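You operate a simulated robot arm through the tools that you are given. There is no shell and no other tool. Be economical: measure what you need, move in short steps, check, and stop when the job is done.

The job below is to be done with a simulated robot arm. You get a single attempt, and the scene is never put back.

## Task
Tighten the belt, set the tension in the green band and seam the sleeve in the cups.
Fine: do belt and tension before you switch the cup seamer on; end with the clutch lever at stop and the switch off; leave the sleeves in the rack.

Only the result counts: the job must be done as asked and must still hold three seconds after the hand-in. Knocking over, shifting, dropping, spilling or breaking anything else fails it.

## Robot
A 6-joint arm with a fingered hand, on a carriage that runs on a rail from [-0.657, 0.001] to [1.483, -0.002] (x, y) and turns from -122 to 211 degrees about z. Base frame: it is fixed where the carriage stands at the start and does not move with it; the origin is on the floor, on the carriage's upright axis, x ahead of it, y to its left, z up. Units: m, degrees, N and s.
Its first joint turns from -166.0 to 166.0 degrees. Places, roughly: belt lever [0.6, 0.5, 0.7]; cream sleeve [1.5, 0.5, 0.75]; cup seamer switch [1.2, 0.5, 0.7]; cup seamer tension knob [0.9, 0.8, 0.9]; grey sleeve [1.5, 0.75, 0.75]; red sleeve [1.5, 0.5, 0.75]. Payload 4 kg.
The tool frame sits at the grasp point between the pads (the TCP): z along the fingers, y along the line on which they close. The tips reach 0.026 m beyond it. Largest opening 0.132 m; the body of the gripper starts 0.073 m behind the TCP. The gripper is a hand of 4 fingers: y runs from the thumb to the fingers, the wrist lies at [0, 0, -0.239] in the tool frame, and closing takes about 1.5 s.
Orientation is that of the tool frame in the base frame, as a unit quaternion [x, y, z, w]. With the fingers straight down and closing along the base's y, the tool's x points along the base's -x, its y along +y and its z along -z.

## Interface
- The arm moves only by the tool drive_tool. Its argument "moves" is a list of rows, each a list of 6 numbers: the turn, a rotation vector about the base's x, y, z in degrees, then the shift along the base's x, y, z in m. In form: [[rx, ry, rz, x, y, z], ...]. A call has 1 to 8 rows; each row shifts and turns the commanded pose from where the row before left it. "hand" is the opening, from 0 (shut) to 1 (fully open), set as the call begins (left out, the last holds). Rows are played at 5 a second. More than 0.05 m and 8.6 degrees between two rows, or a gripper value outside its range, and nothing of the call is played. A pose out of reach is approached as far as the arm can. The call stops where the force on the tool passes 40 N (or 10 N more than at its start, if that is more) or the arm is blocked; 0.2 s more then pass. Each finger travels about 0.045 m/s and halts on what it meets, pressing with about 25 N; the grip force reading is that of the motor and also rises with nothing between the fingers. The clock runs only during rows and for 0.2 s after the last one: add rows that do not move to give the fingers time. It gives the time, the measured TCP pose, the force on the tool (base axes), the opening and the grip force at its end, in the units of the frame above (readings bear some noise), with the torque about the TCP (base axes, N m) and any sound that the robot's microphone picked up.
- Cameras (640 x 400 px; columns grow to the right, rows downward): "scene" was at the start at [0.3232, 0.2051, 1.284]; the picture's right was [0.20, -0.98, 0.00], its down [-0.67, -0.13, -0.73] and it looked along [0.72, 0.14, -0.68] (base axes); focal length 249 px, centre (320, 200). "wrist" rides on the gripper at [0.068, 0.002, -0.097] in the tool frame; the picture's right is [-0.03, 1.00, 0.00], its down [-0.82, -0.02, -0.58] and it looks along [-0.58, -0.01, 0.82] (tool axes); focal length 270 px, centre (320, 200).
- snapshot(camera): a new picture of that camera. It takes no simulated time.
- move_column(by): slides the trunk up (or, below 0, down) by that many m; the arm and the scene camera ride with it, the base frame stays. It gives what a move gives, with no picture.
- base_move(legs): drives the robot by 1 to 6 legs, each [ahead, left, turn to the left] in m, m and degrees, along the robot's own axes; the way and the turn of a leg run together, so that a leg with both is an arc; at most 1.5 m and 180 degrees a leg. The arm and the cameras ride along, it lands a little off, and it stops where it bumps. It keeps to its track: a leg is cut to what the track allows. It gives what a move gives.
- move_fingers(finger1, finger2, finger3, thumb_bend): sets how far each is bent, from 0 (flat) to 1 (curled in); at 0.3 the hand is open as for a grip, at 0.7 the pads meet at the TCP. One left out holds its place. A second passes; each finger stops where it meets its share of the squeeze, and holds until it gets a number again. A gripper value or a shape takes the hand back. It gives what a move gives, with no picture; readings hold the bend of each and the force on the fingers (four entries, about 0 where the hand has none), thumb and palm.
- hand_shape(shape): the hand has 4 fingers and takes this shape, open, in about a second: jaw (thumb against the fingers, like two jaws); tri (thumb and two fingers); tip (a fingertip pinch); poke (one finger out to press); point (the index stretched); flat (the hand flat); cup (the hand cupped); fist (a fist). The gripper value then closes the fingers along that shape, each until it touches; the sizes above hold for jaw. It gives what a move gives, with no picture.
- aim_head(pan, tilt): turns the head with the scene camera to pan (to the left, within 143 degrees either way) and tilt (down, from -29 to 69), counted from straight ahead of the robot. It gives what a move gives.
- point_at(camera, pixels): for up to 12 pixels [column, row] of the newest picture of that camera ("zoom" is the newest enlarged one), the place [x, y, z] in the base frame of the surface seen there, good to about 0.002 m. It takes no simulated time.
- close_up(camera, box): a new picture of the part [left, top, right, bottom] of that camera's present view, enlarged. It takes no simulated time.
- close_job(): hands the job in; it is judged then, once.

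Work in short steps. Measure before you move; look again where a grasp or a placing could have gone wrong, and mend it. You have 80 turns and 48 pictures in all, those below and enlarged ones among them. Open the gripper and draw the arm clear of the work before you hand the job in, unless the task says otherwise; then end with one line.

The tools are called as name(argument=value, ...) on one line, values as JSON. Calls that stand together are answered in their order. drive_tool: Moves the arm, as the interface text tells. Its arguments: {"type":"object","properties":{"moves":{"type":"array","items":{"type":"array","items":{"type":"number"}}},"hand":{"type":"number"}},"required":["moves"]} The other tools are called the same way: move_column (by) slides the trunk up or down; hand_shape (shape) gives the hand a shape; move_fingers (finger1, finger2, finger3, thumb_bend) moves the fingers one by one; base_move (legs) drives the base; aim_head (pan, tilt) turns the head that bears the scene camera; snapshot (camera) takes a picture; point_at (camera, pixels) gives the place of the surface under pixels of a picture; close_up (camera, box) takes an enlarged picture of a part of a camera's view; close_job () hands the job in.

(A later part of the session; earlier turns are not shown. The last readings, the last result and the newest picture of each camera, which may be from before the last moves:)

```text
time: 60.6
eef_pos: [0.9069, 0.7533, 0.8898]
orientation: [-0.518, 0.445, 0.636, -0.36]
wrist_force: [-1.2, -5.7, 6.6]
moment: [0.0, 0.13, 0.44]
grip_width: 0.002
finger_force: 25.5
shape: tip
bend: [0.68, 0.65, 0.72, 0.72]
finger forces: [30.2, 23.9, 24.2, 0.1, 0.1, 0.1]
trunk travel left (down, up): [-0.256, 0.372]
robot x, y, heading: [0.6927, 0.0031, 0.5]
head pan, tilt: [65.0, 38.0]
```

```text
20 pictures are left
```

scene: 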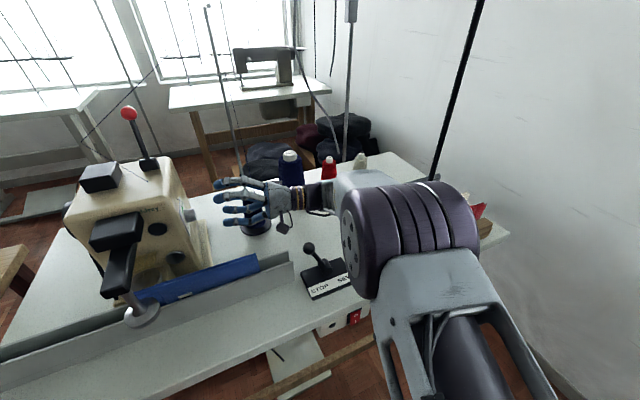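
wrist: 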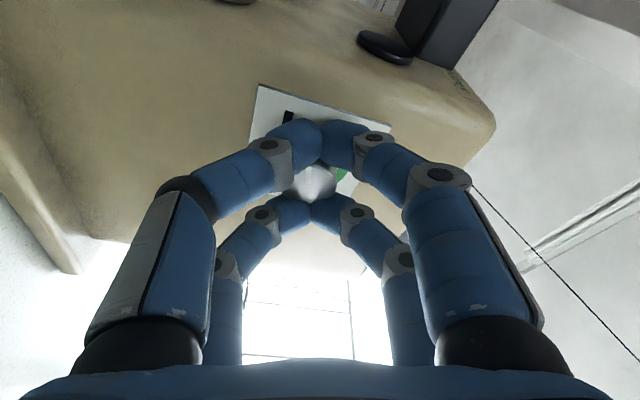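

The finger pairs closed on either side of the knob, all pressing it (≈25 N each). I try turning about -x by 24° and look at the pointer.

drive_tool(moves=[[-6, 0, 0, 0, 0, 0], [-6, 0, 0, 0, 0, 0], [-6, 0, 0, 0, 0, 0], [-6, 0, 0, 0, 0, 0]])

close_up(camera="wrist", box=[240, 80, 400, 220])

```text
time: 61.6
eef_pos: [0.9074, 0.7546, 0.8896]
orientation: [-0.43, 0.568, 0.529, -0.46]
wrist_force: [-1.5, 21.7, 18.2]
moment: [0.15, 0.51, -0.05]
grip_width: 0.0005
finger_force: 25.1
shape: tip
bend: [0.67, 0.63, 0.71, 0.72]
finger forces: [30.1, 32.4, 31.5, 0.0, 0.0, 0.0]
trunk travel left (down, up): [-0.256, 0.372]
robot x, y, heading: [0.6901, -0.0048, 0.5]
head pan, tilt: [65.0, 38.0]
```

```text
2.86 times, centred on (320, 150) of wrist
```

zoom: 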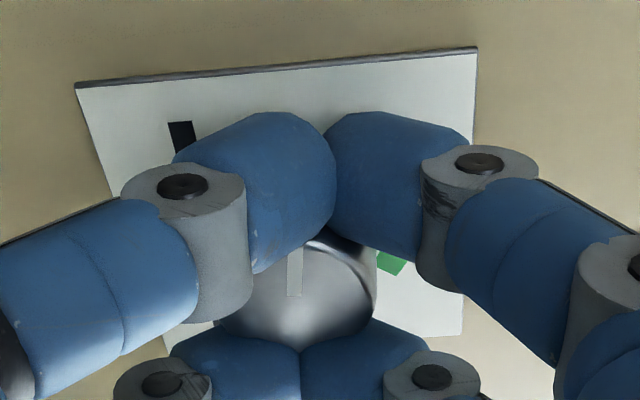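

The pointer stays upright in the rotated picture, so the knob turned with the hand. Lateral force is 28 N, so I shift slightly +y,+z and keep turning.

drive_tool(moves=[[-6, 0, 0, 0, 0.002, 0.001], [-6, 0, 0, 0, 0, 0.001], [-6, 0, 0, 0, 0, 0]])

```text
time: 62.4
eef_pos: [0.9084, 0.7563, 0.8896]
orientation: [-0.352, 0.644, 0.435, -0.522]
wrist_force: [2.3, 24.0, 15.1]
moment: [0.13, 0.63, -0.11]
grip_width: 0.0004
finger_force: 24.9
shape: tip
bend: [0.67, 0.63, 0.71, 0.72]
finger forces: [34.2, 33.3, 31.2, 0.1, 0.0, 0.0]
trunk travel left (down, up): [-0.256, 0.372]
robot x, y, heading: [0.6935, 0.0018, 0.5]
head pan, tilt: [65.0, 38.0]
```

Turned another 18°; force is steady. I shift a little more and continue turning.

drive_tool(moves=[[0, 0, 0, 0, 0.002, 0.001], [-6, 0, 0, 0, 0.001, 0.001], [-6, 0, 0, 0, 0.001, 0], [-6, 0, 0, 0, 0, 0]])

close_up(camera="wrist", box=[240, 80, 400, 220])

```text
time: 63.4
eef_pos: [0.9086, 0.7606, 0.8904]
orientation: [-0.267, 0.704, 0.327, -0.571]
wrist_force: [3.4, 0.0, 6.0]
moment: [0.03, 0.42, 0.22]
grip_width: 0.0004
finger_force: 25.5
shape: tip
bend: [0.67, 0.63, 0.71, 0.72]
finger forces: [32.6, 27.2, 27.3, 0.1, 0.1, 0.0]
trunk travel left (down, up): [-0.256, 0.372]
robot x, y, heading: [0.6905, -0.0001, 0.7]
head pan, tilt: [65.0, 38.0]
```

```text
2.86 times, centred on (320, 150) of wrist
```

zoom: 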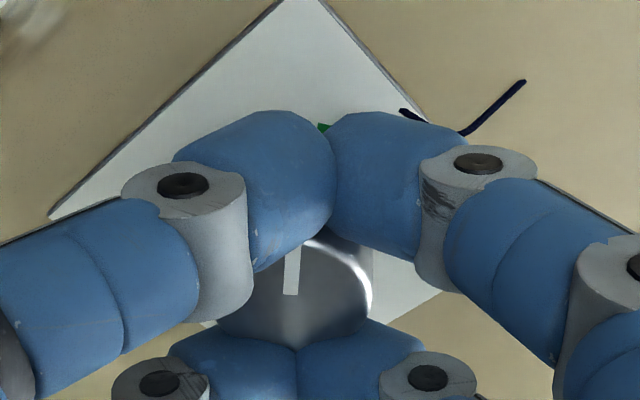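

The knob follows; the band's edge shows just ahead at zoom (325,128). I turn 24° more with small steps and then release to look.

drive_tool(moves=[[-6, 0, 0, 0, 0, 0.001], [-6, 0, 0, 0, 0, 0.001], [-6, 0, 0, 0, 0, 0], [-6, 0, 0, 0, 0, 0]])

snapshot(camera="scene")

```text
time: 64.4
eef_pos: [0.9089, 0.7616, 0.8902]
orientation: [-0.141, 0.758, 0.172, -0.614]
wrist_force: [2.0, 23.9, -22.3]
moment: [0.18, -0.11, -0.39]
grip_width: 0.0005
finger_force: 25.2
shape: tip
bend: [0.67, 0.63, 0.71, 0.72]
finger forces: [0.1, 35.4, 36.8, 0.0, 0.0, 0.1]
trunk travel left (down, up): [-0.256, 0.372]
robot x, y, heading: [0.6904, 0.0002, 0.5]
head pan, tilt: [65.0, 38.0]
```

```text
17 pictures are left
```

scene: 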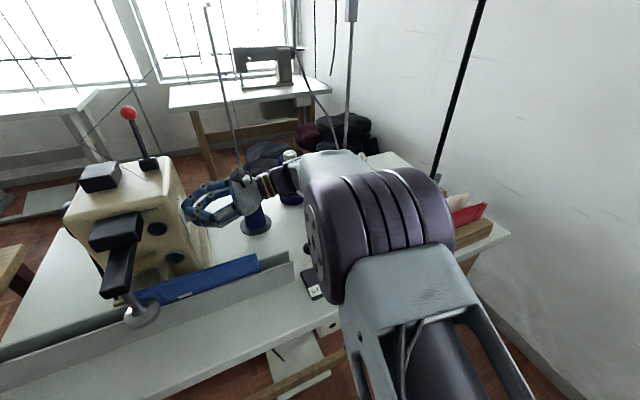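

Lateral force is 33 N, so I release here, back off 0.04 and check the pointer; also measure the elbow's clearance to the clutch lever.

point_at(camera="scene", pixels=[[340, 290], [315, 240], [350, 240], [300, 165], [252, 190]])

drive_tool(moves=[[0, 0, 0, 0, 0, 0], [0, 0, 0, 0, 0, 0], [0, 0, 0, 0, 0, 0], [0, 0, 0, 0, 0, 0], [0, 0, 0, 0.02, 0, 0], [0, 0, 0, 0.02, 0, 0]], hand=0.6)

snapshot(camera="wrist")

```text
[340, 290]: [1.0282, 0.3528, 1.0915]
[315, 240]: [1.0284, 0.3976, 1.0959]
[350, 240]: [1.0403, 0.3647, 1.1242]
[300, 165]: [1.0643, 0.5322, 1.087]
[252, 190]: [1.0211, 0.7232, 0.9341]
```

```text
time: 65.8
eef_pos: [0.9472, 0.7603, 0.8946]
orientation: [-0.144, 0.756, 0.173, -0.614]
wrist_force: [0.8, 0.5, -0.3]
moment: [-0.01, 0.0, 0.02]
grip_width: 0.0785
finger_force: 0.0
shape: tip
bend: [0.71, 0.71, 0.71, 0.7]
finger forces: [0.0, 0.1, 0.1, 0.0, 0.0, 0.0]
trunk travel left (down, up): [-0.256, 0.372]
robot x, y, heading: [0.6906, 0.002, 0.7]
head pan, tilt: [65.0, 38.0]
```

```text
16 pictures are left
```

wrist: 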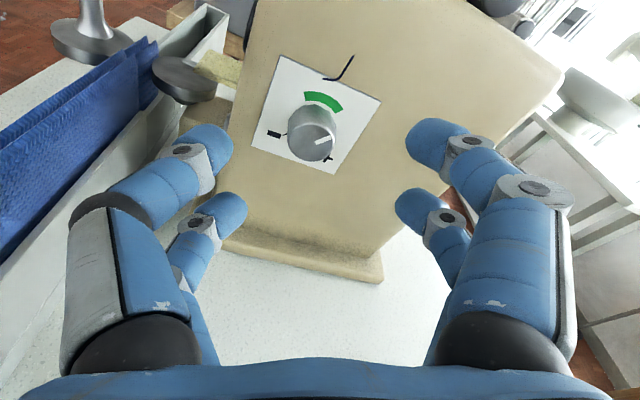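

The pointer now appears past the band, to the right. I zoom in to read it.

close_up(camera="wrist", box=[250, 45, 390, 180])

point_at(camera="zoom", pixels=[[250, 218], [430, 295], [400, 300], [300, 300], [345, 320], [320, 435], [360, 445], [270, 400]])

```text
2.96 times, centred on (320, 112) of wrist
```

zoom: 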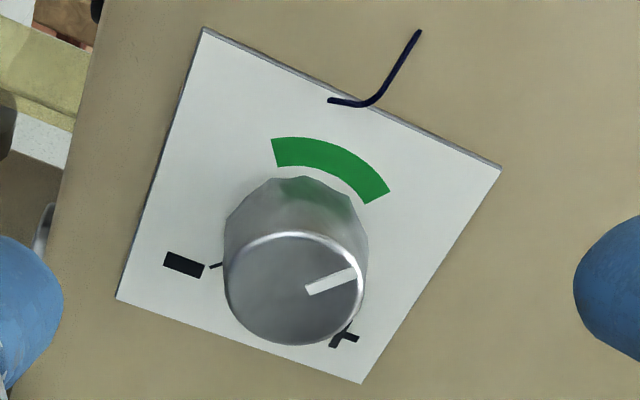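

```text
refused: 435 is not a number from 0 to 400
```

The pointer reads roughly +50° from the panel's top, past the band; I get 3D points of pointer, knob rim and band.

point_at(camera="zoom", pixels=[[308, 291], [355, 272], [227, 290], [362, 285], [293, 343], [292, 240], [275, 142], [280, 164], [386, 190], [368, 201], [213, 266], [330, 150]])

```text
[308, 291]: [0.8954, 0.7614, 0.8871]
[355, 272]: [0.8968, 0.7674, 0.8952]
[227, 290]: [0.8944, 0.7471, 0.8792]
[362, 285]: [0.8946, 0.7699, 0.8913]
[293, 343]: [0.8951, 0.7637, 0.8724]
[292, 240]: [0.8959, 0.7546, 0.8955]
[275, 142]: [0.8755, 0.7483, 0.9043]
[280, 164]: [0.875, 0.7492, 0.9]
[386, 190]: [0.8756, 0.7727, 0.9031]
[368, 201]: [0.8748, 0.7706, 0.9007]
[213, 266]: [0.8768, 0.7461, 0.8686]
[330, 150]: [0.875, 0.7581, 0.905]
```

Pointer ≈ +38°, band ≈ ±36°: overshot by ~38° beyond centre. I re-centre on the knob, advance and close again.

drive_tool(moves=[[0, 0, 0, 0, -0.0026, -0.0053], [0, 0, 0, -0.02, 0, 0], [0, 0, 0, -0.02, 0, 0]])

drive_tool(moves=[[0, 0, 0, 0, 0, 0], [0, 0, 0, 0, 0, 0], [0, 0, 0, 0, 0, 0], [0, 0, 0, 0, 0, 0], [0, 0, 0, 0, 0, 0], [0, 0, 0, 0, 0, 0], [0, 0, 0, 0, 0, 0]], hand=0.0)

close_up(camera="wrist", box=[240, 80, 400, 220])

```text
time: 66.6
eef_pos: [0.9078, 0.7572, 0.8894]
orientation: [-0.142, 0.757, 0.174, -0.614]
wrist_force: [-0.3, 0.1, -0.7]
moment: [0.0, -0.04, -0.01]
grip_width: 0.079
finger_force: 0.0
shape: tip
bend: [0.71, 0.71, 0.71, 0.7]
finger forces: [0.0, 0.0, 0.0, 0.0, 0.0, 0.1]
trunk travel left (down, up): [-0.256, 0.372]
robot x, y, heading: [0.69, -0.001, 0.3]
head pan, tilt: [65.0, 38.0]
```

```text
time: 68.2
eef_pos: [0.9078, 0.759, 0.8893]
orientation: [-0.144, 0.756, 0.174, -0.614]
wrist_force: [-3.1, 12.3, 1.2]
moment: [0.03, 0.52, -0.14]
grip_width: 0.0
finger_force: 24.4
shape: tip
bend: [0.7, 0.7, 0.71, 0.73]
finger forces: [35.9, 24.4, 24.6, 0.0, 0.1, 0.1]
trunk travel left (down, up): [-0.256, 0.372]
robot x, y, heading: [0.6935, 0.0008, 0.5]
head pan, tilt: [65.0, 38.0]
```

```text
2.86 times, centred on (320, 150) of wrist
```

zoom: 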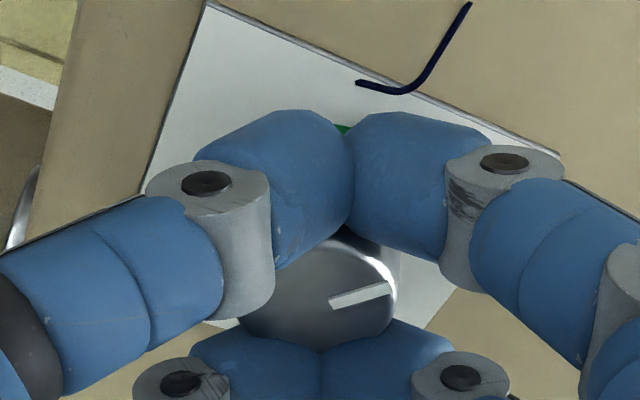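

Gripped; pointer unchanged. I turn back +36° in 6° steps.

drive_tool(moves=[[6, 0, 0, 0, 0.001, 0], [6, 0, 0, 0, 0, 0], [6, 0, 0, 0, 0, 0], [6, 0, 0, 0, 0, -0.001], [6, 0, 0, 0, 0, 0], [6, 0, 0, 0, 0, 0]])

close_up(camera="wrist", box=[240, 80, 400, 220])

```text
time: 69.6
eef_pos: [0.9077, 0.7588, 0.8888]
orientation: [-0.327, 0.665, 0.4, -0.54]
wrist_force: [-1.7, -14.5, 7.9]
moment: [-0.05, 0.38, 0.53]
grip_width: 0.0
finger_force: 25.1
shape: tip
bend: [0.7, 0.7, 0.71, 0.73]
finger forces: [0.1, 0.0, 0.1, 0.1, 0.0, 0.0]
trunk travel left (down, up): [-0.256, 0.372]
robot x, y, heading: [0.6937, -0.0017, 0.6]
head pan, tilt: [65.0, 38.0]
```

```text
2.86 times, centred on (320, 150) of wrist
```

zoom: 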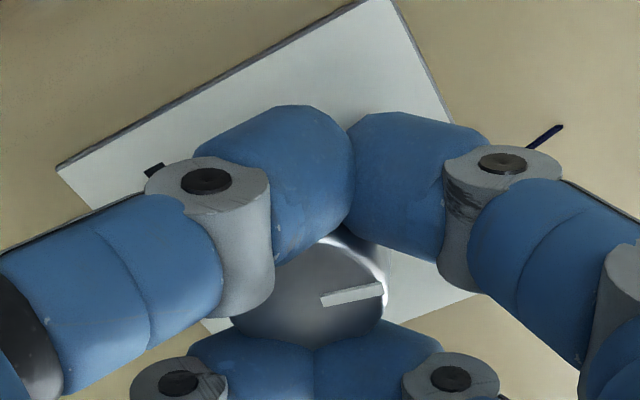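

The pointer has moved with the hand, estimated near +5°. I relieve the side force, release and back off to check.

drive_tool(moves=[[0, 0, 0, 0, -0.001, 0.0005], [0, 0, 0, 0, 0, 0], [0, 0, 0, 0, 0, 0], [0, 0, 0, 0, 0, 0], [0, 0, 0, 0, 0, 0], [0, 0, 0, 0.02, 0, 0], [0, 0, 0, 0.02, 0, 0]], hand=0.6)

close_up(camera="wrist", box=[240, 60, 400, 200])

```text
time: 71.2
eef_pos: [0.9481, 0.7579, 0.8881]
orientation: [-0.326, 0.666, 0.399, -0.54]
wrist_force: [-0.5, 0.5, 0.1]
moment: [0.01, 0.04, 0.01]
grip_width: 0.0786
finger_force: 0.1
shape: tip
bend: [0.71, 0.71, 0.71, 0.7]
finger forces: [0.1, 0.0, 0.1, 0.0, 0.0, 0.0]
trunk travel left (down, up): [-0.256, 0.372]
robot x, y, heading: [0.6911, -0.0025, 0.4]
head pan, tilt: [65.0, 38.0]
```

```text
2.86 times, centred on (320, 130) of wrist
```

zoom: 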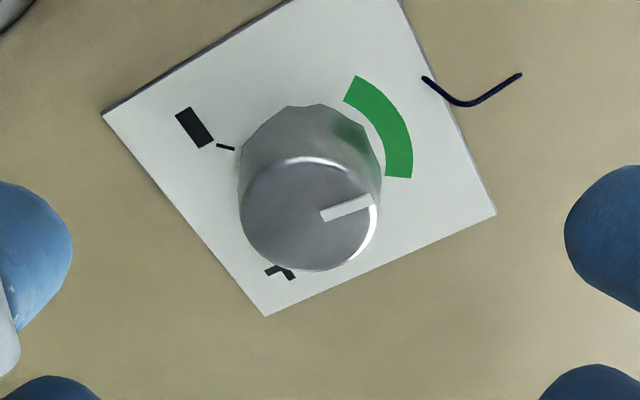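

I measure the pointer and band in 3D.

point_at(camera="zoom", pixels=[[323, 217], [369, 200], [241, 215], [376, 215], [308, 268], [308, 160], [356, 82], [350, 98], [408, 172], [388, 173], [228, 147], [345, 209]])

```text
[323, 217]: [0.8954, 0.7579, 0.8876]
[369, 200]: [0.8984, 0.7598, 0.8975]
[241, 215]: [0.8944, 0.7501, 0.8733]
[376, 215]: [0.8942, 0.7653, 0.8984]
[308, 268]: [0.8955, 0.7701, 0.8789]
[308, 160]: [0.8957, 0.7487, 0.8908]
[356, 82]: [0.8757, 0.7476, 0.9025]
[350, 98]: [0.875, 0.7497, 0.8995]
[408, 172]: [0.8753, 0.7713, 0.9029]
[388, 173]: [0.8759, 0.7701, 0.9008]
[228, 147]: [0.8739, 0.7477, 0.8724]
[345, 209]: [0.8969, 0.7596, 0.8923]
```

Pointer ≈ +6…11°, well inside the band (≈ −33…+38°). Now I back away, and raise via the trunk.

drive_tool(moves=[[0, 0, 0, 0.015, 0, 0], [0, 0, 0, 0.015, 0, 0]])

move_column(by=0.25)

drive_tool(moves=[[-8, 0, 0, 0, -0.005, 0], [-8, 0, 0, 0, -0.005, 0], [-8, 0, 0, 0, -0.01, 0], [-8, 0, 0, 0, -0.01, 0], [-8, 0, 0, 0, -0.01, 0], [-8, 0, 0, 0, -0.01, 0], [-8, 0, 0, 0, -0.01, 0], [-6, 0, 0, 0, -0.005, 0]])

drive_tool(moves=[[0, 0, -8, -0.005, 0, 0], [0, 0, -8, -0.005, 0, 0], [0, 0, -8, -0.005, 0, 0], [0, 0, -8, -0.005, 0, 0], [0, 0, -8, -0.005, 0, 0], [0, 0, -8, -0.005, 0, 0], [0, 0, -8, -0.005, 0, 0], [0, 0, -8, -0.005, 0, 0]])

```text
time: 71.8
eef_pos: [0.9778, 0.7576, 0.889]
orientation: [-0.326, 0.666, 0.4, -0.539]
wrist_force: [-0.4, -0.4, -0.2]
moment: [0.02, 0.05, 0.0]
grip_width: 0.0791
finger_force: 0.2
shape: tip
bend: [0.71, 0.71, 0.71, 0.7]
finger forces: [0.1, 0.0, 0.0, 0.0, 0.0, 0.0]
trunk travel left (down, up): [-0.256, 0.372]
robot x, y, heading: [0.6969, -0.0022, 0.4]
head pan, tilt: [65.0, 38.0]
```

```text
time: 74.3
eef_pos: [0.9768, 0.7582, 1.1388]
orientation: [-0.326, 0.666, 0.399, -0.539]
wrist_force: [0.2, -0.1, -0.6]
moment: [-0.02, -0.02, 0.01]
grip_width: 0.0786
finger_force: 0.1
shape: tip
bend: [0.71, 0.71, 0.71, 0.7]
finger forces: [0.1, 0.0, 0.1, 0.1, 0.0, 0.0]
trunk travel left (down, up): [-0.506, 0.122]
robot x, y, heading: [0.6925, 0.0001, 0.4]
head pan, tilt: [65.0, 38.0]
```

```text
time: 76.2
eef_pos: [0.9779, 0.6924, 1.1381]
orientation: [0.0, 0.776, -0.001, -0.631]
wrist_force: [0.9, -0.8, 0.2]
moment: [0.0, -0.01, 0.03]
grip_width: 0.0792
finger_force: 0.1
shape: tip
bend: [0.71, 0.71, 0.71, 0.7]
finger forces: [0.0, 0.1, 0.0, 0.0, 0.1, 0.0]
trunk travel left (down, up): [-0.506, 0.122]
robot x, y, heading: [0.6886, 0.0004, 0.6]
head pan, tilt: [65.0, 38.0]
```

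```text
time: 78.0
eef_pos: [0.9395, 0.6929, 1.1364]
orientation: [0.414, 0.658, 0.334, -0.533]
wrist_force: [-0.6, -0.4, -0.7]
moment: [0.01, 0.0, -0.01]
grip_width: 0.079
finger_force: 0.1
shape: tip
bend: [0.71, 0.71, 0.71, 0.7]
finger forces: [0.0, 0.0, 0.1, 0.0, 0.0, 0.0]
trunk travel left (down, up): [-0.506, 0.122]
robot x, y, heading: [0.6908, -0.0009, 0.5]
head pan, tilt: [65.0, 38.0]
```

The hand now points 12° below horizontal; 26° of yaw remain. I shift the carriage left, finish the yaw, and take the poke shape.

base_move(legs=[[-0.25, 0, 0]])

drive_tool(moves=[[0, 0, -8, 0.035, -0.02, 0], [0, 0, -8, 0.035, -0.02, 0], [0, 0, -8, 0.035, -0.02, 0], [0, 0, -2, 0.035, -0.025, 0], [0, 0, 0, 0.035, -0.025, 0], [0, 0, 0, 0.035, -0.03, 0], [0, 0, 0, 0.035, -0.03, 0], [0, 0, 0, 0.035, -0.03, 0]])

hand_shape(shape="poke")

aim_head(pan=45, tilt=35)

snapshot(camera="scene")

```text
time: 79.8
eef_pos: [0.6861, 0.693, 1.1377]
orientation: [0.411, 0.658, 0.335, -0.534]
wrist_force: [0.0, 0.0, 0.1]
moment: [0.02, -0.03, 0.0]
grip_width: 0.0789
finger_force: 0.1
shape: tip
bend: [0.71, 0.71, 0.71, 0.7]
finger forces: [0.1, 0.0, 0.0, 0.0, 0.0, 0.0]
trunk travel left (down, up): [-0.506, 0.122]
robot x, y, heading: [0.4411, -0.0004, 0.8]
head pan, tilt: [65.0, 38.0]
```

```text
time: 81.6
eef_pos: [0.9668, 0.4938, 1.1363]
orientation: [0.547, 0.55, 0.446, -0.447]
wrist_force: [0.5, 1.5, 0.0]
moment: [-0.01, -0.02, -0.05]
grip_width: 0.079
finger_force: 0.1
shape: tip
bend: [0.71, 0.71, 0.71, 0.7]
finger forces: [0.0, 0.0, 0.0, 0.0, 0.1, 0.0]
trunk travel left (down, up): [-0.506, 0.122]
robot x, y, heading: [0.4417, 0.0001, 0.4]
head pan, tilt: [65.0, 38.0]
```

```text
time: 82.5
eef_pos: [0.9666, 0.4933, 1.1365]
orientation: [0.548, 0.55, 0.446, -0.446]
wrist_force: [-0.1, 0.4, 0.6]
moment: [0.0, 0.0, 0.01]
grip_width: 0.0
finger_force: 0.1
shape: poke
bend: [1.0, 1.0, 1.0, 0.34]
finger forces: [0.0, 0.0, 0.1, 0.0, 0.0, 0.1]
trunk travel left (down, up): [-0.506, 0.122]
robot x, y, heading: [0.4457, 0.001, 0.6]
head pan, tilt: [65.0, 38.0]
```

```text
time: 83.3
eef_pos: [0.9662, 0.4926, 1.1372]
orientation: [0.548, 0.549, 0.446, -0.446]
wrist_force: [0.0, 0.8, 0.4]
moment: [0.01, 0.0, 0.02]
grip_width: 0.0
finger_force: 0.1
shape: poke
bend: [1.0, 1.0, 1.0, 0.34]
finger forces: [0.1, 0.1, 0.1, 0.0, 0.0, 0.1]
trunk travel left (down, up): [-0.506, 0.122]
robot x, y, heading: [0.4407, -0.0014, 0.2]
head pan, tilt: [45.0, 35.0]
```

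```text
11 pictures are left
```

scene: 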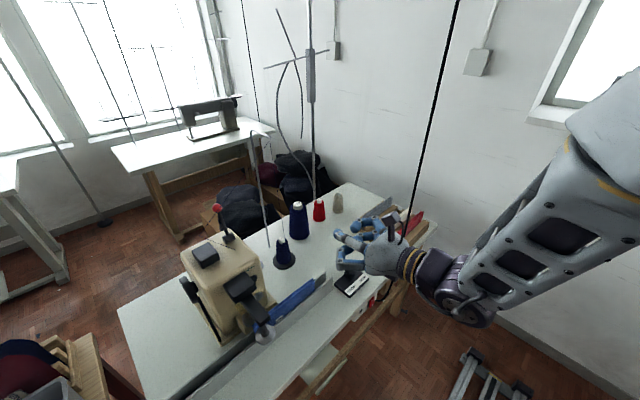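

I check which finger is extended with the wrist camera.

snapshot(camera="wrist")

```text
10 pictures are left
```

wrist: 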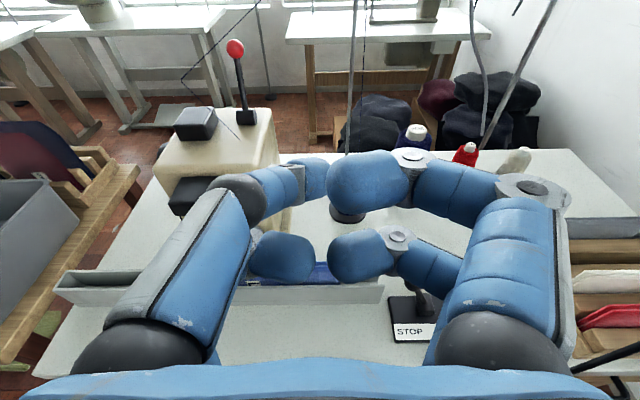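

No finger is clearly stretched in "poke", so I try "point" and measure the fingertip.

hand_shape(shape="point")

snapshot(camera="wrist")

```text
time: 84.2
eef_pos: [0.9676, 0.492, 1.1363]
orientation: [0.547, 0.549, 0.446, -0.447]
wrist_force: [-0.4, 0.2, 0.5]
moment: [-0.01, -0.01, 0.0]
grip_width: 0.0
finger_force: 0.1
shape: point
bend: [0.24, 0.99, 1.0, 0.39]
finger forces: [0.0, 0.0, 0.0, 0.0, 0.1, 0.0]
trunk travel left (down, up): [-0.506, 0.122]
robot x, y, heading: [0.4409, 0.0, 0.2]
head pan, tilt: [45.0, 35.0]
```

```text
9 pictures are left
```

wrist: 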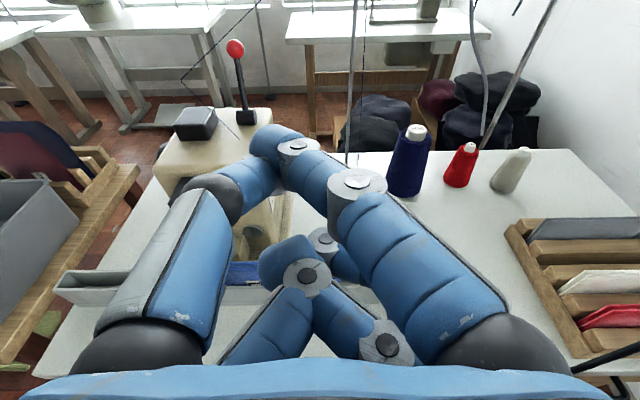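

The index (right, near) stretches to (275,140). I measure the tips.

point_at(camera="wrist", pixels=[[270, 135], [255, 135], [300, 148], [357, 180], [240, 180], [290, 245], [265, 262], [325, 238], [345, 260]])

```text
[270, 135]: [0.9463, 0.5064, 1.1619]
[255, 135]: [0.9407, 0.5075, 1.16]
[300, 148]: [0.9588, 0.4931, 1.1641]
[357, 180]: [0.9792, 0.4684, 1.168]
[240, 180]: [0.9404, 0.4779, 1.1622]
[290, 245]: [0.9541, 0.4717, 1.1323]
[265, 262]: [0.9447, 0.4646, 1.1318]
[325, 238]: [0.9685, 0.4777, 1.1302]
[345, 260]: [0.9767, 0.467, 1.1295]
```

The index tip is the foremost point, ~0.02 ahead, 0.026 left and 0.02 above the TCP, slanting left. I pull the hand back from the bench and yaw −40° so that this finger points straight at the switch.

drive_tool(moves=[[0, 0, -8, 0.02, -0.04, 0], [0, 0, -8, 0.02, -0.04, 0], [0, 0, -8, 0.03, -0.03, 0], [0, 0, -8, 0.03, -0.02, 0], [0, 0, -8, 0.03, -0.01, 0], [0, 0, 0, 0.03, 0, -0.03], [0, 0, 0, 0.02, 0, -0.04], [0, 0, 0, 0, 0, -0.04]])

move_column(by=-0.36)

snapshot(camera="wrist")

```text
time: 86.0
eef_pos: [1.1487, 0.3524, 1.0271]
orientation: [0.703, 0.329, 0.572, -0.266]
wrist_force: [-0.2, -1.0, 0.3]
moment: [0.04, 0.02, 0.0]
grip_width: 0.0001
finger_force: 0.1
shape: point
bend: [0.12, 0.99, 1.0, 0.43]
finger forces: [0.0, 0.0, 0.0, 0.0, 0.0, 0.1]
trunk travel left (down, up): [-0.506, 0.122]
robot x, y, heading: [0.442, -0.0006, 0.5]
head pan, tilt: [45.0, 35.0]
```

```text
time: 89.5
eef_pos: [1.1567, 0.3531, 0.669]
orientation: [0.702, 0.331, 0.571, -0.27]
wrist_force: [0.4, -0.7, 0.1]
moment: [-0.02, -0.02, 0.03]
grip_width: 0.0001
finger_force: 0.2
shape: point
bend: [0.12, 0.99, 1.0, 0.45]
finger forces: [0.0, 0.0, 0.1, 0.0, 0.0, 0.0]
trunk travel left (down, up): [-0.146, 0.482]
robot x, y, heading: [0.4406, -0.0017, 0.2]
head pan, tilt: [45.0, 35.0]
```

```text
8 pictures are left
```

wrist: 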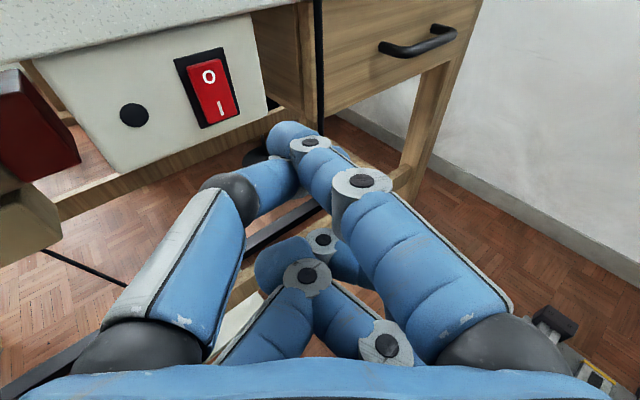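

The rocker (O at (209,76), I at (221,108)) is in clear view, with the index tip at (290,128). I measure both.

point_at(camera="wrist", pixels=[[209, 76], [221, 108], [200, 60], [225, 118], [285, 125], [272, 133], [310, 142], [268, 140], [319, 90], [100, 120], [288, 180], [210, 180]])

```text
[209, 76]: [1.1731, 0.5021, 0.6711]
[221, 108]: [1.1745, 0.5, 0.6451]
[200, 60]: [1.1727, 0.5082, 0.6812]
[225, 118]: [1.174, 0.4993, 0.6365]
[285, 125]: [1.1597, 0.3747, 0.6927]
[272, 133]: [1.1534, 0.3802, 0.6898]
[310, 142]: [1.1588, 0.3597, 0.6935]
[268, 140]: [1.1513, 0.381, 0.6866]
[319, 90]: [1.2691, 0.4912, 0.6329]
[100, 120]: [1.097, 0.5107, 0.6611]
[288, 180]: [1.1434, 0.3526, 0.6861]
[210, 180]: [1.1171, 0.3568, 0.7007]
```

Tip offset from the TCP is about (−0.004,+0.033,+0.014). Belt and tension are done, so I press the lower "I" half at (1.174,0.500,0.643).

drive_tool(moves=[[0, 0, 0, 0.011, 0.03, -0.02], [0, 0, 0, 0.011, 0.03, -0.02], [0, 0, 0, 0, 0.03, 0], [0, 0, 0, 0, 0.012, 0], [0, 0, 0, 0, 0.006, 0], [0, 0, 0, 0, 0.006, 0]])

```text
time: 90.9
eef_pos: [1.2243, 0.4073, 0.6291]
orientation: [0.7, 0.334, 0.568, -0.273]
wrist_force: [0.4, 0.1, -0.2]
moment: [0.02, 0.0, -0.01]
grip_width: 0.0
finger_force: 0.1
shape: point
bend: [0.11, 0.99, 1.0, 0.45]
finger forces: [0.0, 0.1, 0.0, 0.0, 0.0, 0.0]
out of reach, approached as far as the arm can: row 1, 2, 3, 4, 5, 6
trunk travel left (down, up): [-0.146, 0.482]
robot x, y, heading: [0.4466, -0.0004, 0.5]
head pan, tilt: [45.0, 35.0]
```

The arm ran out of reach and drifted to x=1.224, still without contact. I pull back, bring the carriage 0.1 nearer, and lower the trunk a bit to gain reach.

drive_tool(moves=[[0, 0, 0, -0.03, -0.03, 0.02], [0, 0, 0, -0.03, -0.03, 0.03], [0, 0, 0, -0.03, -0.01, 0.03], [0, 0, 0, -0.04, 0, 0.02], [0, 0, 0, -0.04, 0, 0]])

```text
refused: row 2 steps farther than a row can; nothing moved
```

drive_tool(moves=[[0, 0, 0, -0.03, -0.03, 0.02], [0, 0, 0, -0.03, -0.02, 0.02], [0, 0, 0, -0.03, -0.01, 0.03], [0, 0, 0, -0.04, 0, 0.02], [0, 0, 0, -0.04, 0, 0]])

```text
time: 92.1
eef_pos: [1.1508, 0.3531, 0.6991]
orientation: [0.701, 0.333, 0.569, -0.271]
wrist_force: [0.0, 0.2, 0.0]
moment: [-0.03, -0.01, -0.01]
grip_width: 0.0
finger_force: 0.0
shape: point
bend: [0.11, 0.99, 1.0, 0.45]
finger forces: [0.1, 0.0, 0.1, 0.1, 0.1, 0.0]
out of reach, approached as far as the arm can: row 3, 4, 5
trunk travel left (down, up): [-0.146, 0.482]
robot x, y, heading: [0.4386, -0.0031, 0.6]
head pan, tilt: [45.0, 35.0]
```

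The readings show it is the inner reach limit (too near and too low relative to the shoulder). I shift the carriage left 0.15 and lower the trunk 0.1, then go back in.

base_move(legs=[[-0.15, 0, 0]])

move_column(by=-0.07)

drive_tool(moves=[[0, 0, 0, 0.04, 0, 0], [0, 0, 0, 0.04, 0, 0], [0, 0, 0, 0.04, 0.01, 0], [0, 0, 0, 0.04, 0.02, 0]])

```text
time: 93.5
eef_pos: [1.0012, 0.3531, 0.7]
orientation: [0.701, 0.333, 0.57, -0.271]
wrist_force: [-0.1, -0.8, -0.3]
moment: [0.0, -0.03, 0.02]
grip_width: 0.0
finger_force: 0.1
shape: point
bend: [0.11, 0.99, 1.0, 0.45]
finger forces: [0.0, 0.0, 0.0, 0.0, 0.0, 0.1]
trunk travel left (down, up): [-0.146, 0.482]
robot x, y, heading: [0.2927, -0.0016, 0.6]
head pan, tilt: [45.0, 35.0]
```

```text
time: 94.5
eef_pos: [1.0007, 0.3538, 0.6291]
orientation: [0.701, 0.333, 0.569, -0.272]
wrist_force: [0.3, -0.3, 0.5]
moment: [0.02, 0.02, 0.0]
grip_width: 0.0
finger_force: 0.1
shape: point
bend: [0.11, 0.99, 1.0, 0.45]
finger forces: [0.0, 0.1, 0.1, 0.1, 0.0, 0.1]
trunk travel left (down, up): [-0.076, 0.552]
robot x, y, heading: [0.2854, 0.0015, 0.5]
head pan, tilt: [45.0, 35.0]
```

```text
time: 95.5
eef_pos: [1.1613, 0.3822, 0.6268]
orientation: [0.701, 0.333, 0.569, -0.272]
wrist_force: [-0.2, -1.0, 0.2]
moment: [0.02, 0.02, -0.01]
grip_width: 0.0
finger_force: 0.0
shape: point
bend: [0.11, 0.99, 1.0, 0.45]
finger forces: [0.0, 0.0, 0.0, 0.0, 0.0, 0.0]
trunk travel left (down, up): [-0.076, 0.552]
robot x, y, heading: [0.2949, 0.0012, 0.6]
head pan, tilt: [45.0, 35.0]
```

Reach is fine now. I advance to TCP (1.178,0.442), then press slowly.

drive_tool(moves=[[0, 0, 0, 0.01, 0.03, 0.001], [0, 0, 0, 0.007, 0.03, 0.001], [0, 0, 0, 0, 0.012, 0], [0, 0, 0, 0, 0.006, 0], [0, 0, 0, 0, 0.005, 0], [0, 0, 0, 0, 0.005, 0]])

```text
time: 97.0
eef_pos: [1.178, 0.4706, 0.63]
orientation: [0.701, 0.333, 0.569, -0.272]
wrist_force: [0.8, -5.0, 0.8]
moment: [0.06, 0.01, -0.03]
grip_width: 0.0
finger_force: 0.0
shape: point
bend: [0.11, 0.99, 1.0, 0.45]
finger forces: [0.0, 0.0, 0.1, 0.0, 0.0, 0.0]
trunk travel left (down, up): [-0.076, 0.552]
robot x, y, heading: [0.2932, -0.0023, 0.7]
head pan, tilt: [45.0, 35.0]
```

Contact force just began (−5 N in y). I press a bit further.

drive_tool(moves=[[0, 0, 0, 0, 0.004, 0], [0, 0, 0, 0, 0.004, 0], [0, 0, 0, 0, 0.003, 0]])

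```text
time: 97.6
eef_pos: [1.1813, 0.4718, 0.629]
orientation: [0.704, 0.329, 0.569, -0.269]
wrist_force: [-3.8, -10.9, 2.2]
moment: [0.24, -0.05, 0.11]
grip_width: 0.0
finger_force: 0.0
shape: point
bend: [0.17, 0.99, 1.0, 0.45]
finger forces: [0.1, 0.0, 0.0, 0.0, 0.0, 0.1]
trunk travel left (down, up): [-0.076, 0.552]
robot x, y, heading: [0.2899, 0.0003, 0.3]
head pan, tilt: [45.0, 35.0]
stopped in row 3: the force on the tool passed its limit at 43 N (the readings are from after the stop); the commanded pose is now the measured one
```

The press peaked at 43 N and the finger flexed. I back off and look at the rocker.

drive_tool(moves=[[0, 0, 0, 0, -0.02, 0], [0, 0, 0, -0.004, -0.03, 0], [0, 0, 0, 0, -0.03, 0.02], [0, 0, 0, 0, 0, 0.02]])

close_up(camera="wrist", box=[100, 0, 340, 150])

```text
time: 98.6
eef_pos: [1.1759, 0.3921, 0.6682]
orientation: [0.703, 0.331, 0.568, -0.271]
wrist_force: [-0.3, -0.4, -0.1]
moment: [0.0, -0.01, -0.01]
grip_width: 0.0001
finger_force: 0.0
shape: point
bend: [0.12, 0.99, 1.0, 0.45]
finger forces: [0.0, 0.0, 0.1, 0.1, 0.1, 0.0]
trunk travel left (down, up): [-0.076, 0.552]
robot x, y, heading: [0.2931, 0.0017, 0.4]
head pan, tilt: [45.0, 35.0]
```

```text
2.67 times, centred on (220, 75) of wrist
```

zoom: 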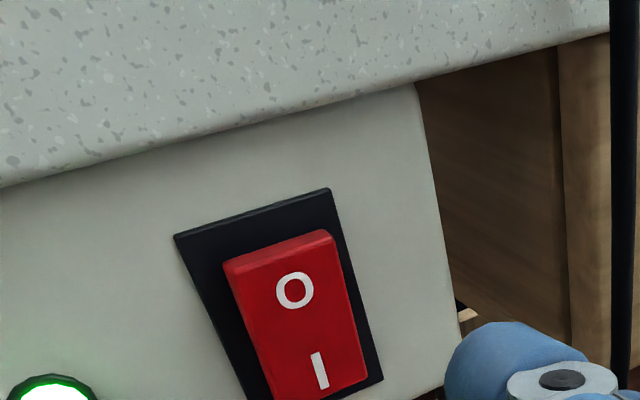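

The green lamp is lit: the seamer is on. Now I raise the trunk and position the index tip left of the clutch lever's ball (≈(1.10,0.59,0.86)).

move_column(by=0.18)

drive_tool(moves=[[0, 0, 0, -0.035, 0, 0], [0, 0, 0, -0.035, 0.01, 0], [0, 0, 0, -0.034, 0.02, -0.005], [0, 0, 0, 0, 0.04, 0], [0, 0, 0, 0, 0.04, 0]])

snapshot(camera="wrist")

```text
time: 100.6
eef_pos: [1.1757, 0.3925, 0.8503]
orientation: [0.704, 0.33, 0.569, -0.27]
wrist_force: [0.2, 0.5, 0.7]
moment: [0.01, 0.01, -0.02]
grip_width: 0.0002
finger_force: 0.0
shape: point
bend: [0.12, 0.99, 1.0, 0.46]
finger forces: [0.1, 0.1, 0.0, 0.0, 0.0, 0.0]
trunk travel left (down, up): [-0.256, 0.372]
robot x, y, heading: [0.2909, -0.001, 0.4]
head pan, tilt: [45.0, 35.0]
```

```text
time: 101.8
eef_pos: [1.112, 0.4618, 0.8505]
orientation: [0.701, 0.338, 0.564, -0.279]
wrist_force: [-0.7, -0.6, -0.1]
moment: [0.01, -0.02, -0.03]
grip_width: 0.0
finger_force: 0.0
shape: point
bend: [0.12, 0.99, 1.0, 0.46]
finger forces: [0.0, 0.0, 0.0, 0.1, 0.0, 0.0]
out of reach, approached as far as the arm can: row 3, 4, 5
trunk travel left (down, up): [-0.256, 0.372]
robot x, y, heading: [0.2917, -0.0001, 0.4]
head pan, tilt: [45.0, 35.0]
```

```text
6 pictures are left
```

wrist: 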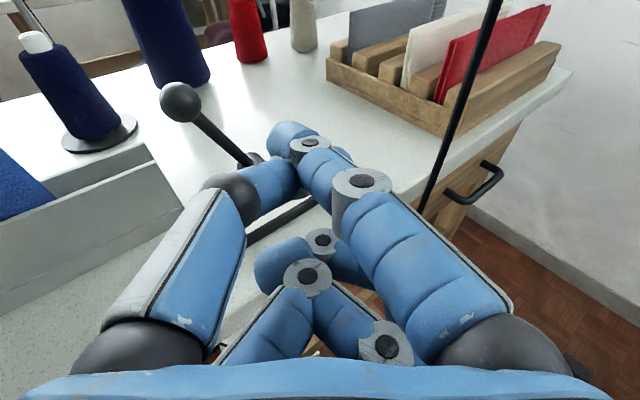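

Reach-limited on x again (hand at 1.112). I measure ball and fingertip, then use the carriage to shift left.

point_at(camera="wrist", pixels=[[180, 102], [164, 102], [198, 102], [220, 135], [250, 158], [270, 135], [285, 125], [150, 150], [210, 190]])

base_move(legs=[[-0.07, 0, 0]])

```text
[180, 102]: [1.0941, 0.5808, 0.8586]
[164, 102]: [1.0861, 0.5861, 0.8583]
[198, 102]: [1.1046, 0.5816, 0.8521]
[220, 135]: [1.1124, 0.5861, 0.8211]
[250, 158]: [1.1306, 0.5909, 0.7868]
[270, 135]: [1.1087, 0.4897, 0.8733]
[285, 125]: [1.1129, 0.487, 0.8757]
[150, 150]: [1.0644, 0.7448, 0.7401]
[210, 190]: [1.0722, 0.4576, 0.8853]
```

```text
time: 102.8
eef_pos: [1.0423, 0.4613, 0.8506]
orientation: [0.7, 0.338, 0.564, -0.279]
wrist_force: [0.9, 0.0, -0.2]
moment: [-0.01, -0.01, -0.01]
grip_width: 0.0
finger_force: 0.0
shape: point
bend: [0.12, 0.99, 1.0, 0.46]
finger forces: [0.0, 0.1, 0.0, 0.1, 0.0, 0.0]
trunk travel left (down, up): [-0.256, 0.372]
robot x, y, heading: [0.2195, -0.0007, 0.4]
head pan, tilt: [45.0, 35.0]
```

Ball centre ≈(1.098,0.592,0.856), pivot ≈(1.14,0.59,0.775), so it should travel ≈0.085 to SEW. I advance in y left of the ball, then push in +x.

drive_tool(moves=[[0, 0, 0, 0, 0.04, -0.004], [0, 0, 0, 0.01, 0.04, -0.004], [0, 0, 0, 0.01, 0.019, 0]])

drive_tool(moves=[[0, 0, 0, 0.015, 0, 0], [0, 0, 0, 0.015, 0, 0.002], [0, 0, 0, 0.015, 0, 0.002], [0, 0, 0, 0.015, 0, 0], [0, 0, 0, 0.015, 0, 0]])

```text
time: 103.6
eef_pos: [1.0939, 0.535, 0.8485]
orientation: [0.7, 0.341, 0.561, -0.282]
wrist_force: [0.0, -0.1, -0.2]
moment: [0.02, 0.02, -0.03]
grip_width: 0.0001
finger_force: 0.1
shape: point
bend: [0.12, 0.99, 1.0, 0.46]
finger forces: [0.1, 0.0, 0.1, 0.0, 0.0, 0.0]
out of reach, approached as far as the arm can: row 1, 2, 3
trunk travel left (down, up): [-0.256, 0.372]
robot x, y, heading: [0.2197, -0.0017, 0.1]
head pan, tilt: [45.0, 35.0]
```

```text
time: 104.8
eef_pos: [1.1689, 0.5332, 0.8536]
orientation: [0.7, 0.339, 0.563, -0.279]
wrist_force: [0.8, 0.1, -0.1]
moment: [0.01, 0.0, 0.02]
grip_width: 0.0
finger_force: 0.0
shape: point
bend: [0.12, 0.99, 1.0, 0.46]
finger forces: [0.0, 0.0, 0.0, 0.0, 0.1, 0.0]
trunk travel left (down, up): [-0.256, 0.372]
robot x, y, heading: [0.2226, -0.0005, 0.3]
head pan, tilt: [45.0, 35.0]
```

The tip passed in front of the ball with no contact (reach limit kept y at 0.533). I withdraw in y, shift the carriage left 0.12, then enter with y left of the ball.

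drive_tool(moves=[[0, 0, 0, 0, -0.035, 0], [0, 0, 0, 0, -0.035, 0]])

base_move(legs=[[-0.12, 0, 0]])

drive_tool(moves=[[0, 0, 0, 0, 0.035, -0.003], [0, 0, 0, 0, 0.035, -0.003], [0, 0, 0, 0, 0.025, -0.003]])

```text
time: 105.4
eef_pos: [1.1683, 0.4648, 0.8536]
orientation: [0.7, 0.34, 0.562, -0.28]
wrist_force: [-0.1, 0.9, 0.2]
moment: [0.02, -0.04, 0.0]
grip_width: 0.0002
finger_force: 0.0
shape: point
bend: [0.12, 0.99, 1.0, 0.46]
finger forces: [0.0, 0.0, 0.1, 0.0, 0.1, 0.0]
trunk travel left (down, up): [-0.256, 0.372]
robot x, y, heading: [0.2258, 0.0043, 0.4]
head pan, tilt: [45.0, 35.0]
```

```text
time: 106.7
eef_pos: [1.0484, 0.4657, 0.8539]
orientation: [0.7, 0.337, 0.564, -0.278]
wrist_force: [-0.9, 0.0, 0.2]
moment: [0.02, -0.04, -0.01]
grip_width: 0.0
finger_force: 0.0
shape: point
bend: [0.12, 0.99, 1.0, 0.46]
finger forces: [0.0, 0.0, 0.0, 0.1, 0.1, 0.1]
trunk travel left (down, up): [-0.256, 0.372]
robot x, y, heading: [0.1017, 0.0046, 0.6]
head pan, tilt: [45.0, 35.0]
```

```text
time: 107.5
eef_pos: [1.0488, 0.5613, 0.8459]
orientation: [0.701, 0.337, 0.564, -0.278]
wrist_force: [-0.2, -0.4, 0.5]
moment: [0.03, 0.0, 0.0]
grip_width: 0.0
finger_force: 0.1
shape: point
bend: [0.12, 0.99, 1.0, 0.46]
finger forces: [0.0, 0.0, 0.0, 0.1, 0.1, 0.0]
trunk travel left (down, up): [-0.256, 0.372]
robot x, y, heading: [0.1008, -0.0029, 0.6]
head pan, tilt: [45.0, 35.0]
```

The tip is at ≈(1.045,0.594,0.86), left of the ball. I push in +x.

drive_tool(moves=[[0, 0, 0, 0.015, 0, 0], [0, 0, 0, 0.015, 0, 0.001], [0, 0, 0, 0.015, 0, 0.002], [0, 0, 0, 0.015, 0, 0.002], [0, 0, 0, 0.015, 0, 0], [0, 0, 0, 0.012, 0, 0], [0, 0, 0, 0.01, 0, 0]])

```text
time: 109.0
eef_pos: [1.1462, 0.5596, 0.8495]
orientation: [0.701, 0.338, 0.563, -0.278]
wrist_force: [0.1, 0.2, -0.1]
moment: [0.0, 0.02, 0.01]
grip_width: 0.0001
finger_force: 0.1
shape: point
bend: [0.12, 0.99, 1.0, 0.46]
finger forces: [0.0, 0.0, 0.0, 0.0, 0.1, 0.0]
trunk travel left (down, up): [-0.256, 0.372]
robot x, y, heading: [0.1045, 0.0046, 0.2]
head pan, tilt: [45.0, 35.0]
```

No force yet. I push another 0.03 to find the lever's stop.

drive_tool(moves=[[0, 0, 0, 0.01, 0, 0], [0, 0, 0, 0.008, 0, -0.001], [0, 0, 0, 0.006, 0, 0]])

snapshot(camera="wrist")

```text
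time: 109.8
eef_pos: [1.1675, 0.5629, 0.8541]
orientation: [0.698, 0.339, 0.565, -0.28]
wrist_force: [-12.5, 1.8, 20.1]
moment: [0.57, -0.13, 0.33]
grip_width: 0.0
finger_force: 0.0
shape: point
bend: [0.22, 0.99, 1.0, 0.47]
finger forces: [0.0, 0.0, 0.1, 0.0, 0.1, 0.1]
trunk travel left (down, up): [-0.256, 0.372]
robot x, y, heading: [0.1043, -0.0006, 0.3]
head pan, tilt: [45.0, 35.0]
```

```text
5 pictures are left
```

wrist: 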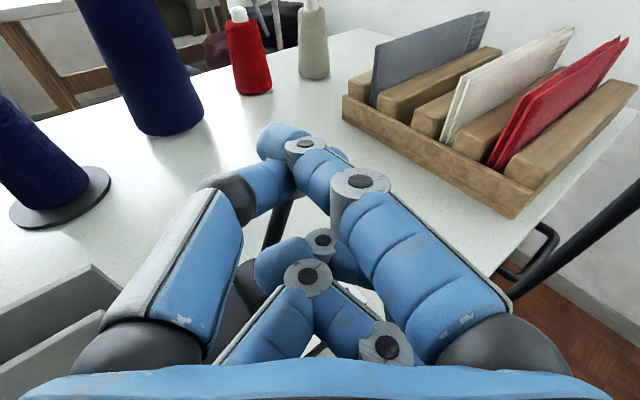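

The lever leans right against its stop (force 24 N) – it is at SEW. I ease off, wait a few seconds and look with the scene camera.

drive_tool(moves=[[0, 0, 0, -0.015, 0, 0], [0, 0, 0, -0.02, 0, 0.01], [0, 0, 0, -0.02, -0.03, 0.01], [0, 0, 0, 0, -0.04, 0], [0, 0, 0, 0, 0, 0], [0, 0, 0, 0, 0, 0], [0, 0, 0, 0, 0, 0], [0, 0, 0, 0, 0, 0]])

aim_head(pan=38, tilt=32)

snapshot(camera="scene")

```text
time: 111.7
eef_pos: [1.1149, 0.4903, 0.8688]
orientation: [0.7, 0.338, 0.564, -0.279]
wrist_force: [-0.3, 0.4, -0.6]
moment: [0.01, -0.02, -0.01]
grip_width: 0.0002
finger_force: 0.0
shape: point
bend: [0.12, 0.99, 1.0, 0.45]
finger forces: [0.0, 0.0, 0.1, 0.0, 0.0, 0.0]
trunk travel left (down, up): [-0.256, 0.372]
robot x, y, heading: [0.1029, 0.0002, 0.5]
head pan, tilt: [45.0, 35.0]
```

```text
time: 112.3
eef_pos: [1.1149, 0.4897, 0.869]
orientation: [0.701, 0.338, 0.563, -0.279]
wrist_force: [-0.3, 0.7, -0.5]
moment: [-0.01, -0.02, -0.02]
grip_width: 0.0
finger_force: 0.0
shape: point
bend: [0.12, 0.99, 1.0, 0.46]
finger forces: [0.0, 0.0, 0.0, 0.0, 0.0, 0.0]
trunk travel left (down, up): [-0.256, 0.372]
robot x, y, heading: [0.0999, 0.0006, 0.4]
head pan, tilt: [38.0, 32.0]
```

```text
4 pictures are left
```

scene: 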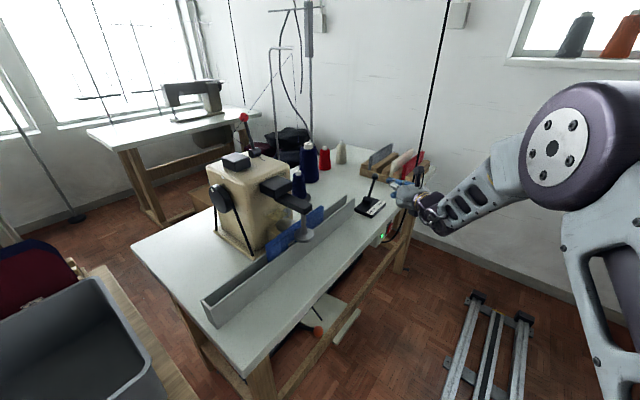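

The blue sleeve is visibly moving through the cups (from ~(322,212) to (268,252)). I measure its ends, wait, and measure again.

point_at(camera="scene", pixels=[[320, 213], [312, 218], [268, 250], [285, 242], [304, 235], [374, 178], [205, 300]])

drive_tool(moves=[[0, 0, 0, 0, 0, 0], [0, 0, 0, 0, 0, 0], [0, 0, 0, 0, 0, 0], [0, 0, 0, 0, 0, 0], [0, 0, 0, 0, 0, 0], [0, 0, 0, 0, 0, 0], [0, 0, 0, 0, 0, 0], [0, 0, 0, 0, 0, 0]])

drive_tool(moves=[[0, 0, 0, 0, 0, 0], [0, 0, 0, 0, 0, 0], [0, 0, 0, 0, 0, 0], [0, 0, 0, 0, 0, 0], [0, 0, 0, 0, 0, 0], [0, 0, 0, 0, 0, 0], [0, 0, 0, 0, 0, 0], [0, 0, 0, 0, 0, 0]])

drive_tool(moves=[[0, 0, 0, 0, 0, 0], [0, 0, 0, 0, 0, 0], [0, 0, 0, 0, 0, 0], [0, 0, 0, 0, 0, 0], [0, 0, 0, 0, 0, 0], [0, 0, 0, 0, 0, 0], [0, 0, 0, 0, 0, 0], [0, 0, 0, 0, 0, 0]])

close_up(camera="scene", box=[190, 150, 430, 320])

```text
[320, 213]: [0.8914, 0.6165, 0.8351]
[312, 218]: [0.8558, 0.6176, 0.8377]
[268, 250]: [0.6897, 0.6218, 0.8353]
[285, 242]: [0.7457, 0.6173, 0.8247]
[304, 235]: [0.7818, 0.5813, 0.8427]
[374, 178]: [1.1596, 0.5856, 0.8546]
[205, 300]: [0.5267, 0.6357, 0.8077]
```

```text
time: 114.1
eef_pos: [1.1139, 0.4911, 0.8699]
orientation: [0.701, 0.337, 0.564, -0.278]
wrist_force: [0.2, -0.3, -0.8]
moment: [0.01, -0.03, 0.01]
grip_width: 0.0001
finger_force: 0.0
shape: point
bend: [0.12, 0.99, 1.0, 0.46]
finger forces: [0.0, 0.0, 0.0, 0.0, 0.0, 0.0]
trunk travel left (down, up): [-0.256, 0.372]
robot x, y, heading: [0.1046, -0.0008, 0.5]
head pan, tilt: [38.0, 32.0]
```

```text
time: 115.9
eef_pos: [1.1151, 0.4901, 0.8688]
orientation: [0.7, 0.338, 0.564, -0.279]
wrist_force: [-0.6, 0.5, 0.0]
moment: [0.02, -0.01, -0.02]
grip_width: 0.0
finger_force: 0.1
shape: point
bend: [0.12, 0.99, 1.0, 0.46]
finger forces: [0.0, 0.0, 0.1, 0.0, 0.0, 0.1]
trunk travel left (down, up): [-0.256, 0.372]
robot x, y, heading: [0.1036, -0.0009, 0.3]
head pan, tilt: [38.0, 32.0]
```

```text
time: 117.7
eef_pos: [1.1143, 0.4911, 0.8687]
orientation: [0.701, 0.338, 0.563, -0.279]
wrist_force: [0.3, -0.4, -0.1]
moment: [-0.01, 0.0, 0.0]
grip_width: 0.0
finger_force: 0.1
shape: point
bend: [0.12, 0.99, 1.0, 0.46]
finger forces: [0.1, 0.0, 0.1, 0.1, 0.0, 0.1]
trunk travel left (down, up): [-0.256, 0.372]
robot x, y, heading: [0.1013, -0.0004, 0.3]
head pan, tilt: [38.0, 32.0]
```

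```text
2.35 times, centred on (310, 235) of scene
```

zoom: 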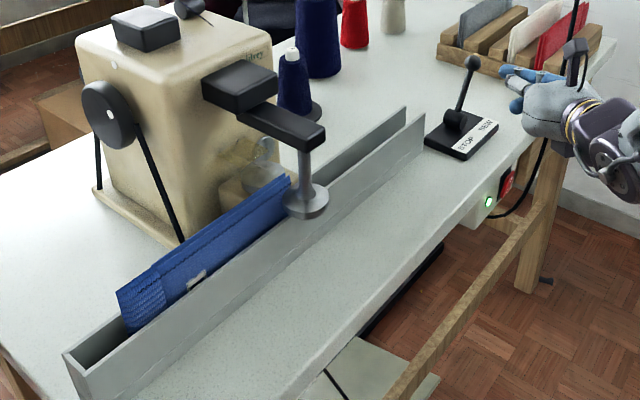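

The sleeve is now left of the cups. I measure its ends to see progress.

point_at(camera="zoom", pixels=[[290, 182], [280, 200], [120, 300], [195, 282], [305, 190], [472, 62], [455, 118], [90, 350]])

```text
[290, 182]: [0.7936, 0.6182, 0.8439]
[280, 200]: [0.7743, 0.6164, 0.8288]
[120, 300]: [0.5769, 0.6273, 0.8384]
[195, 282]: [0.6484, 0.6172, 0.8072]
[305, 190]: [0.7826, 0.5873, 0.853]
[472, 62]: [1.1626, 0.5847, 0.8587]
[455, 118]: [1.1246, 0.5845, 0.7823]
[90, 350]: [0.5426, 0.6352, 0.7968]
```

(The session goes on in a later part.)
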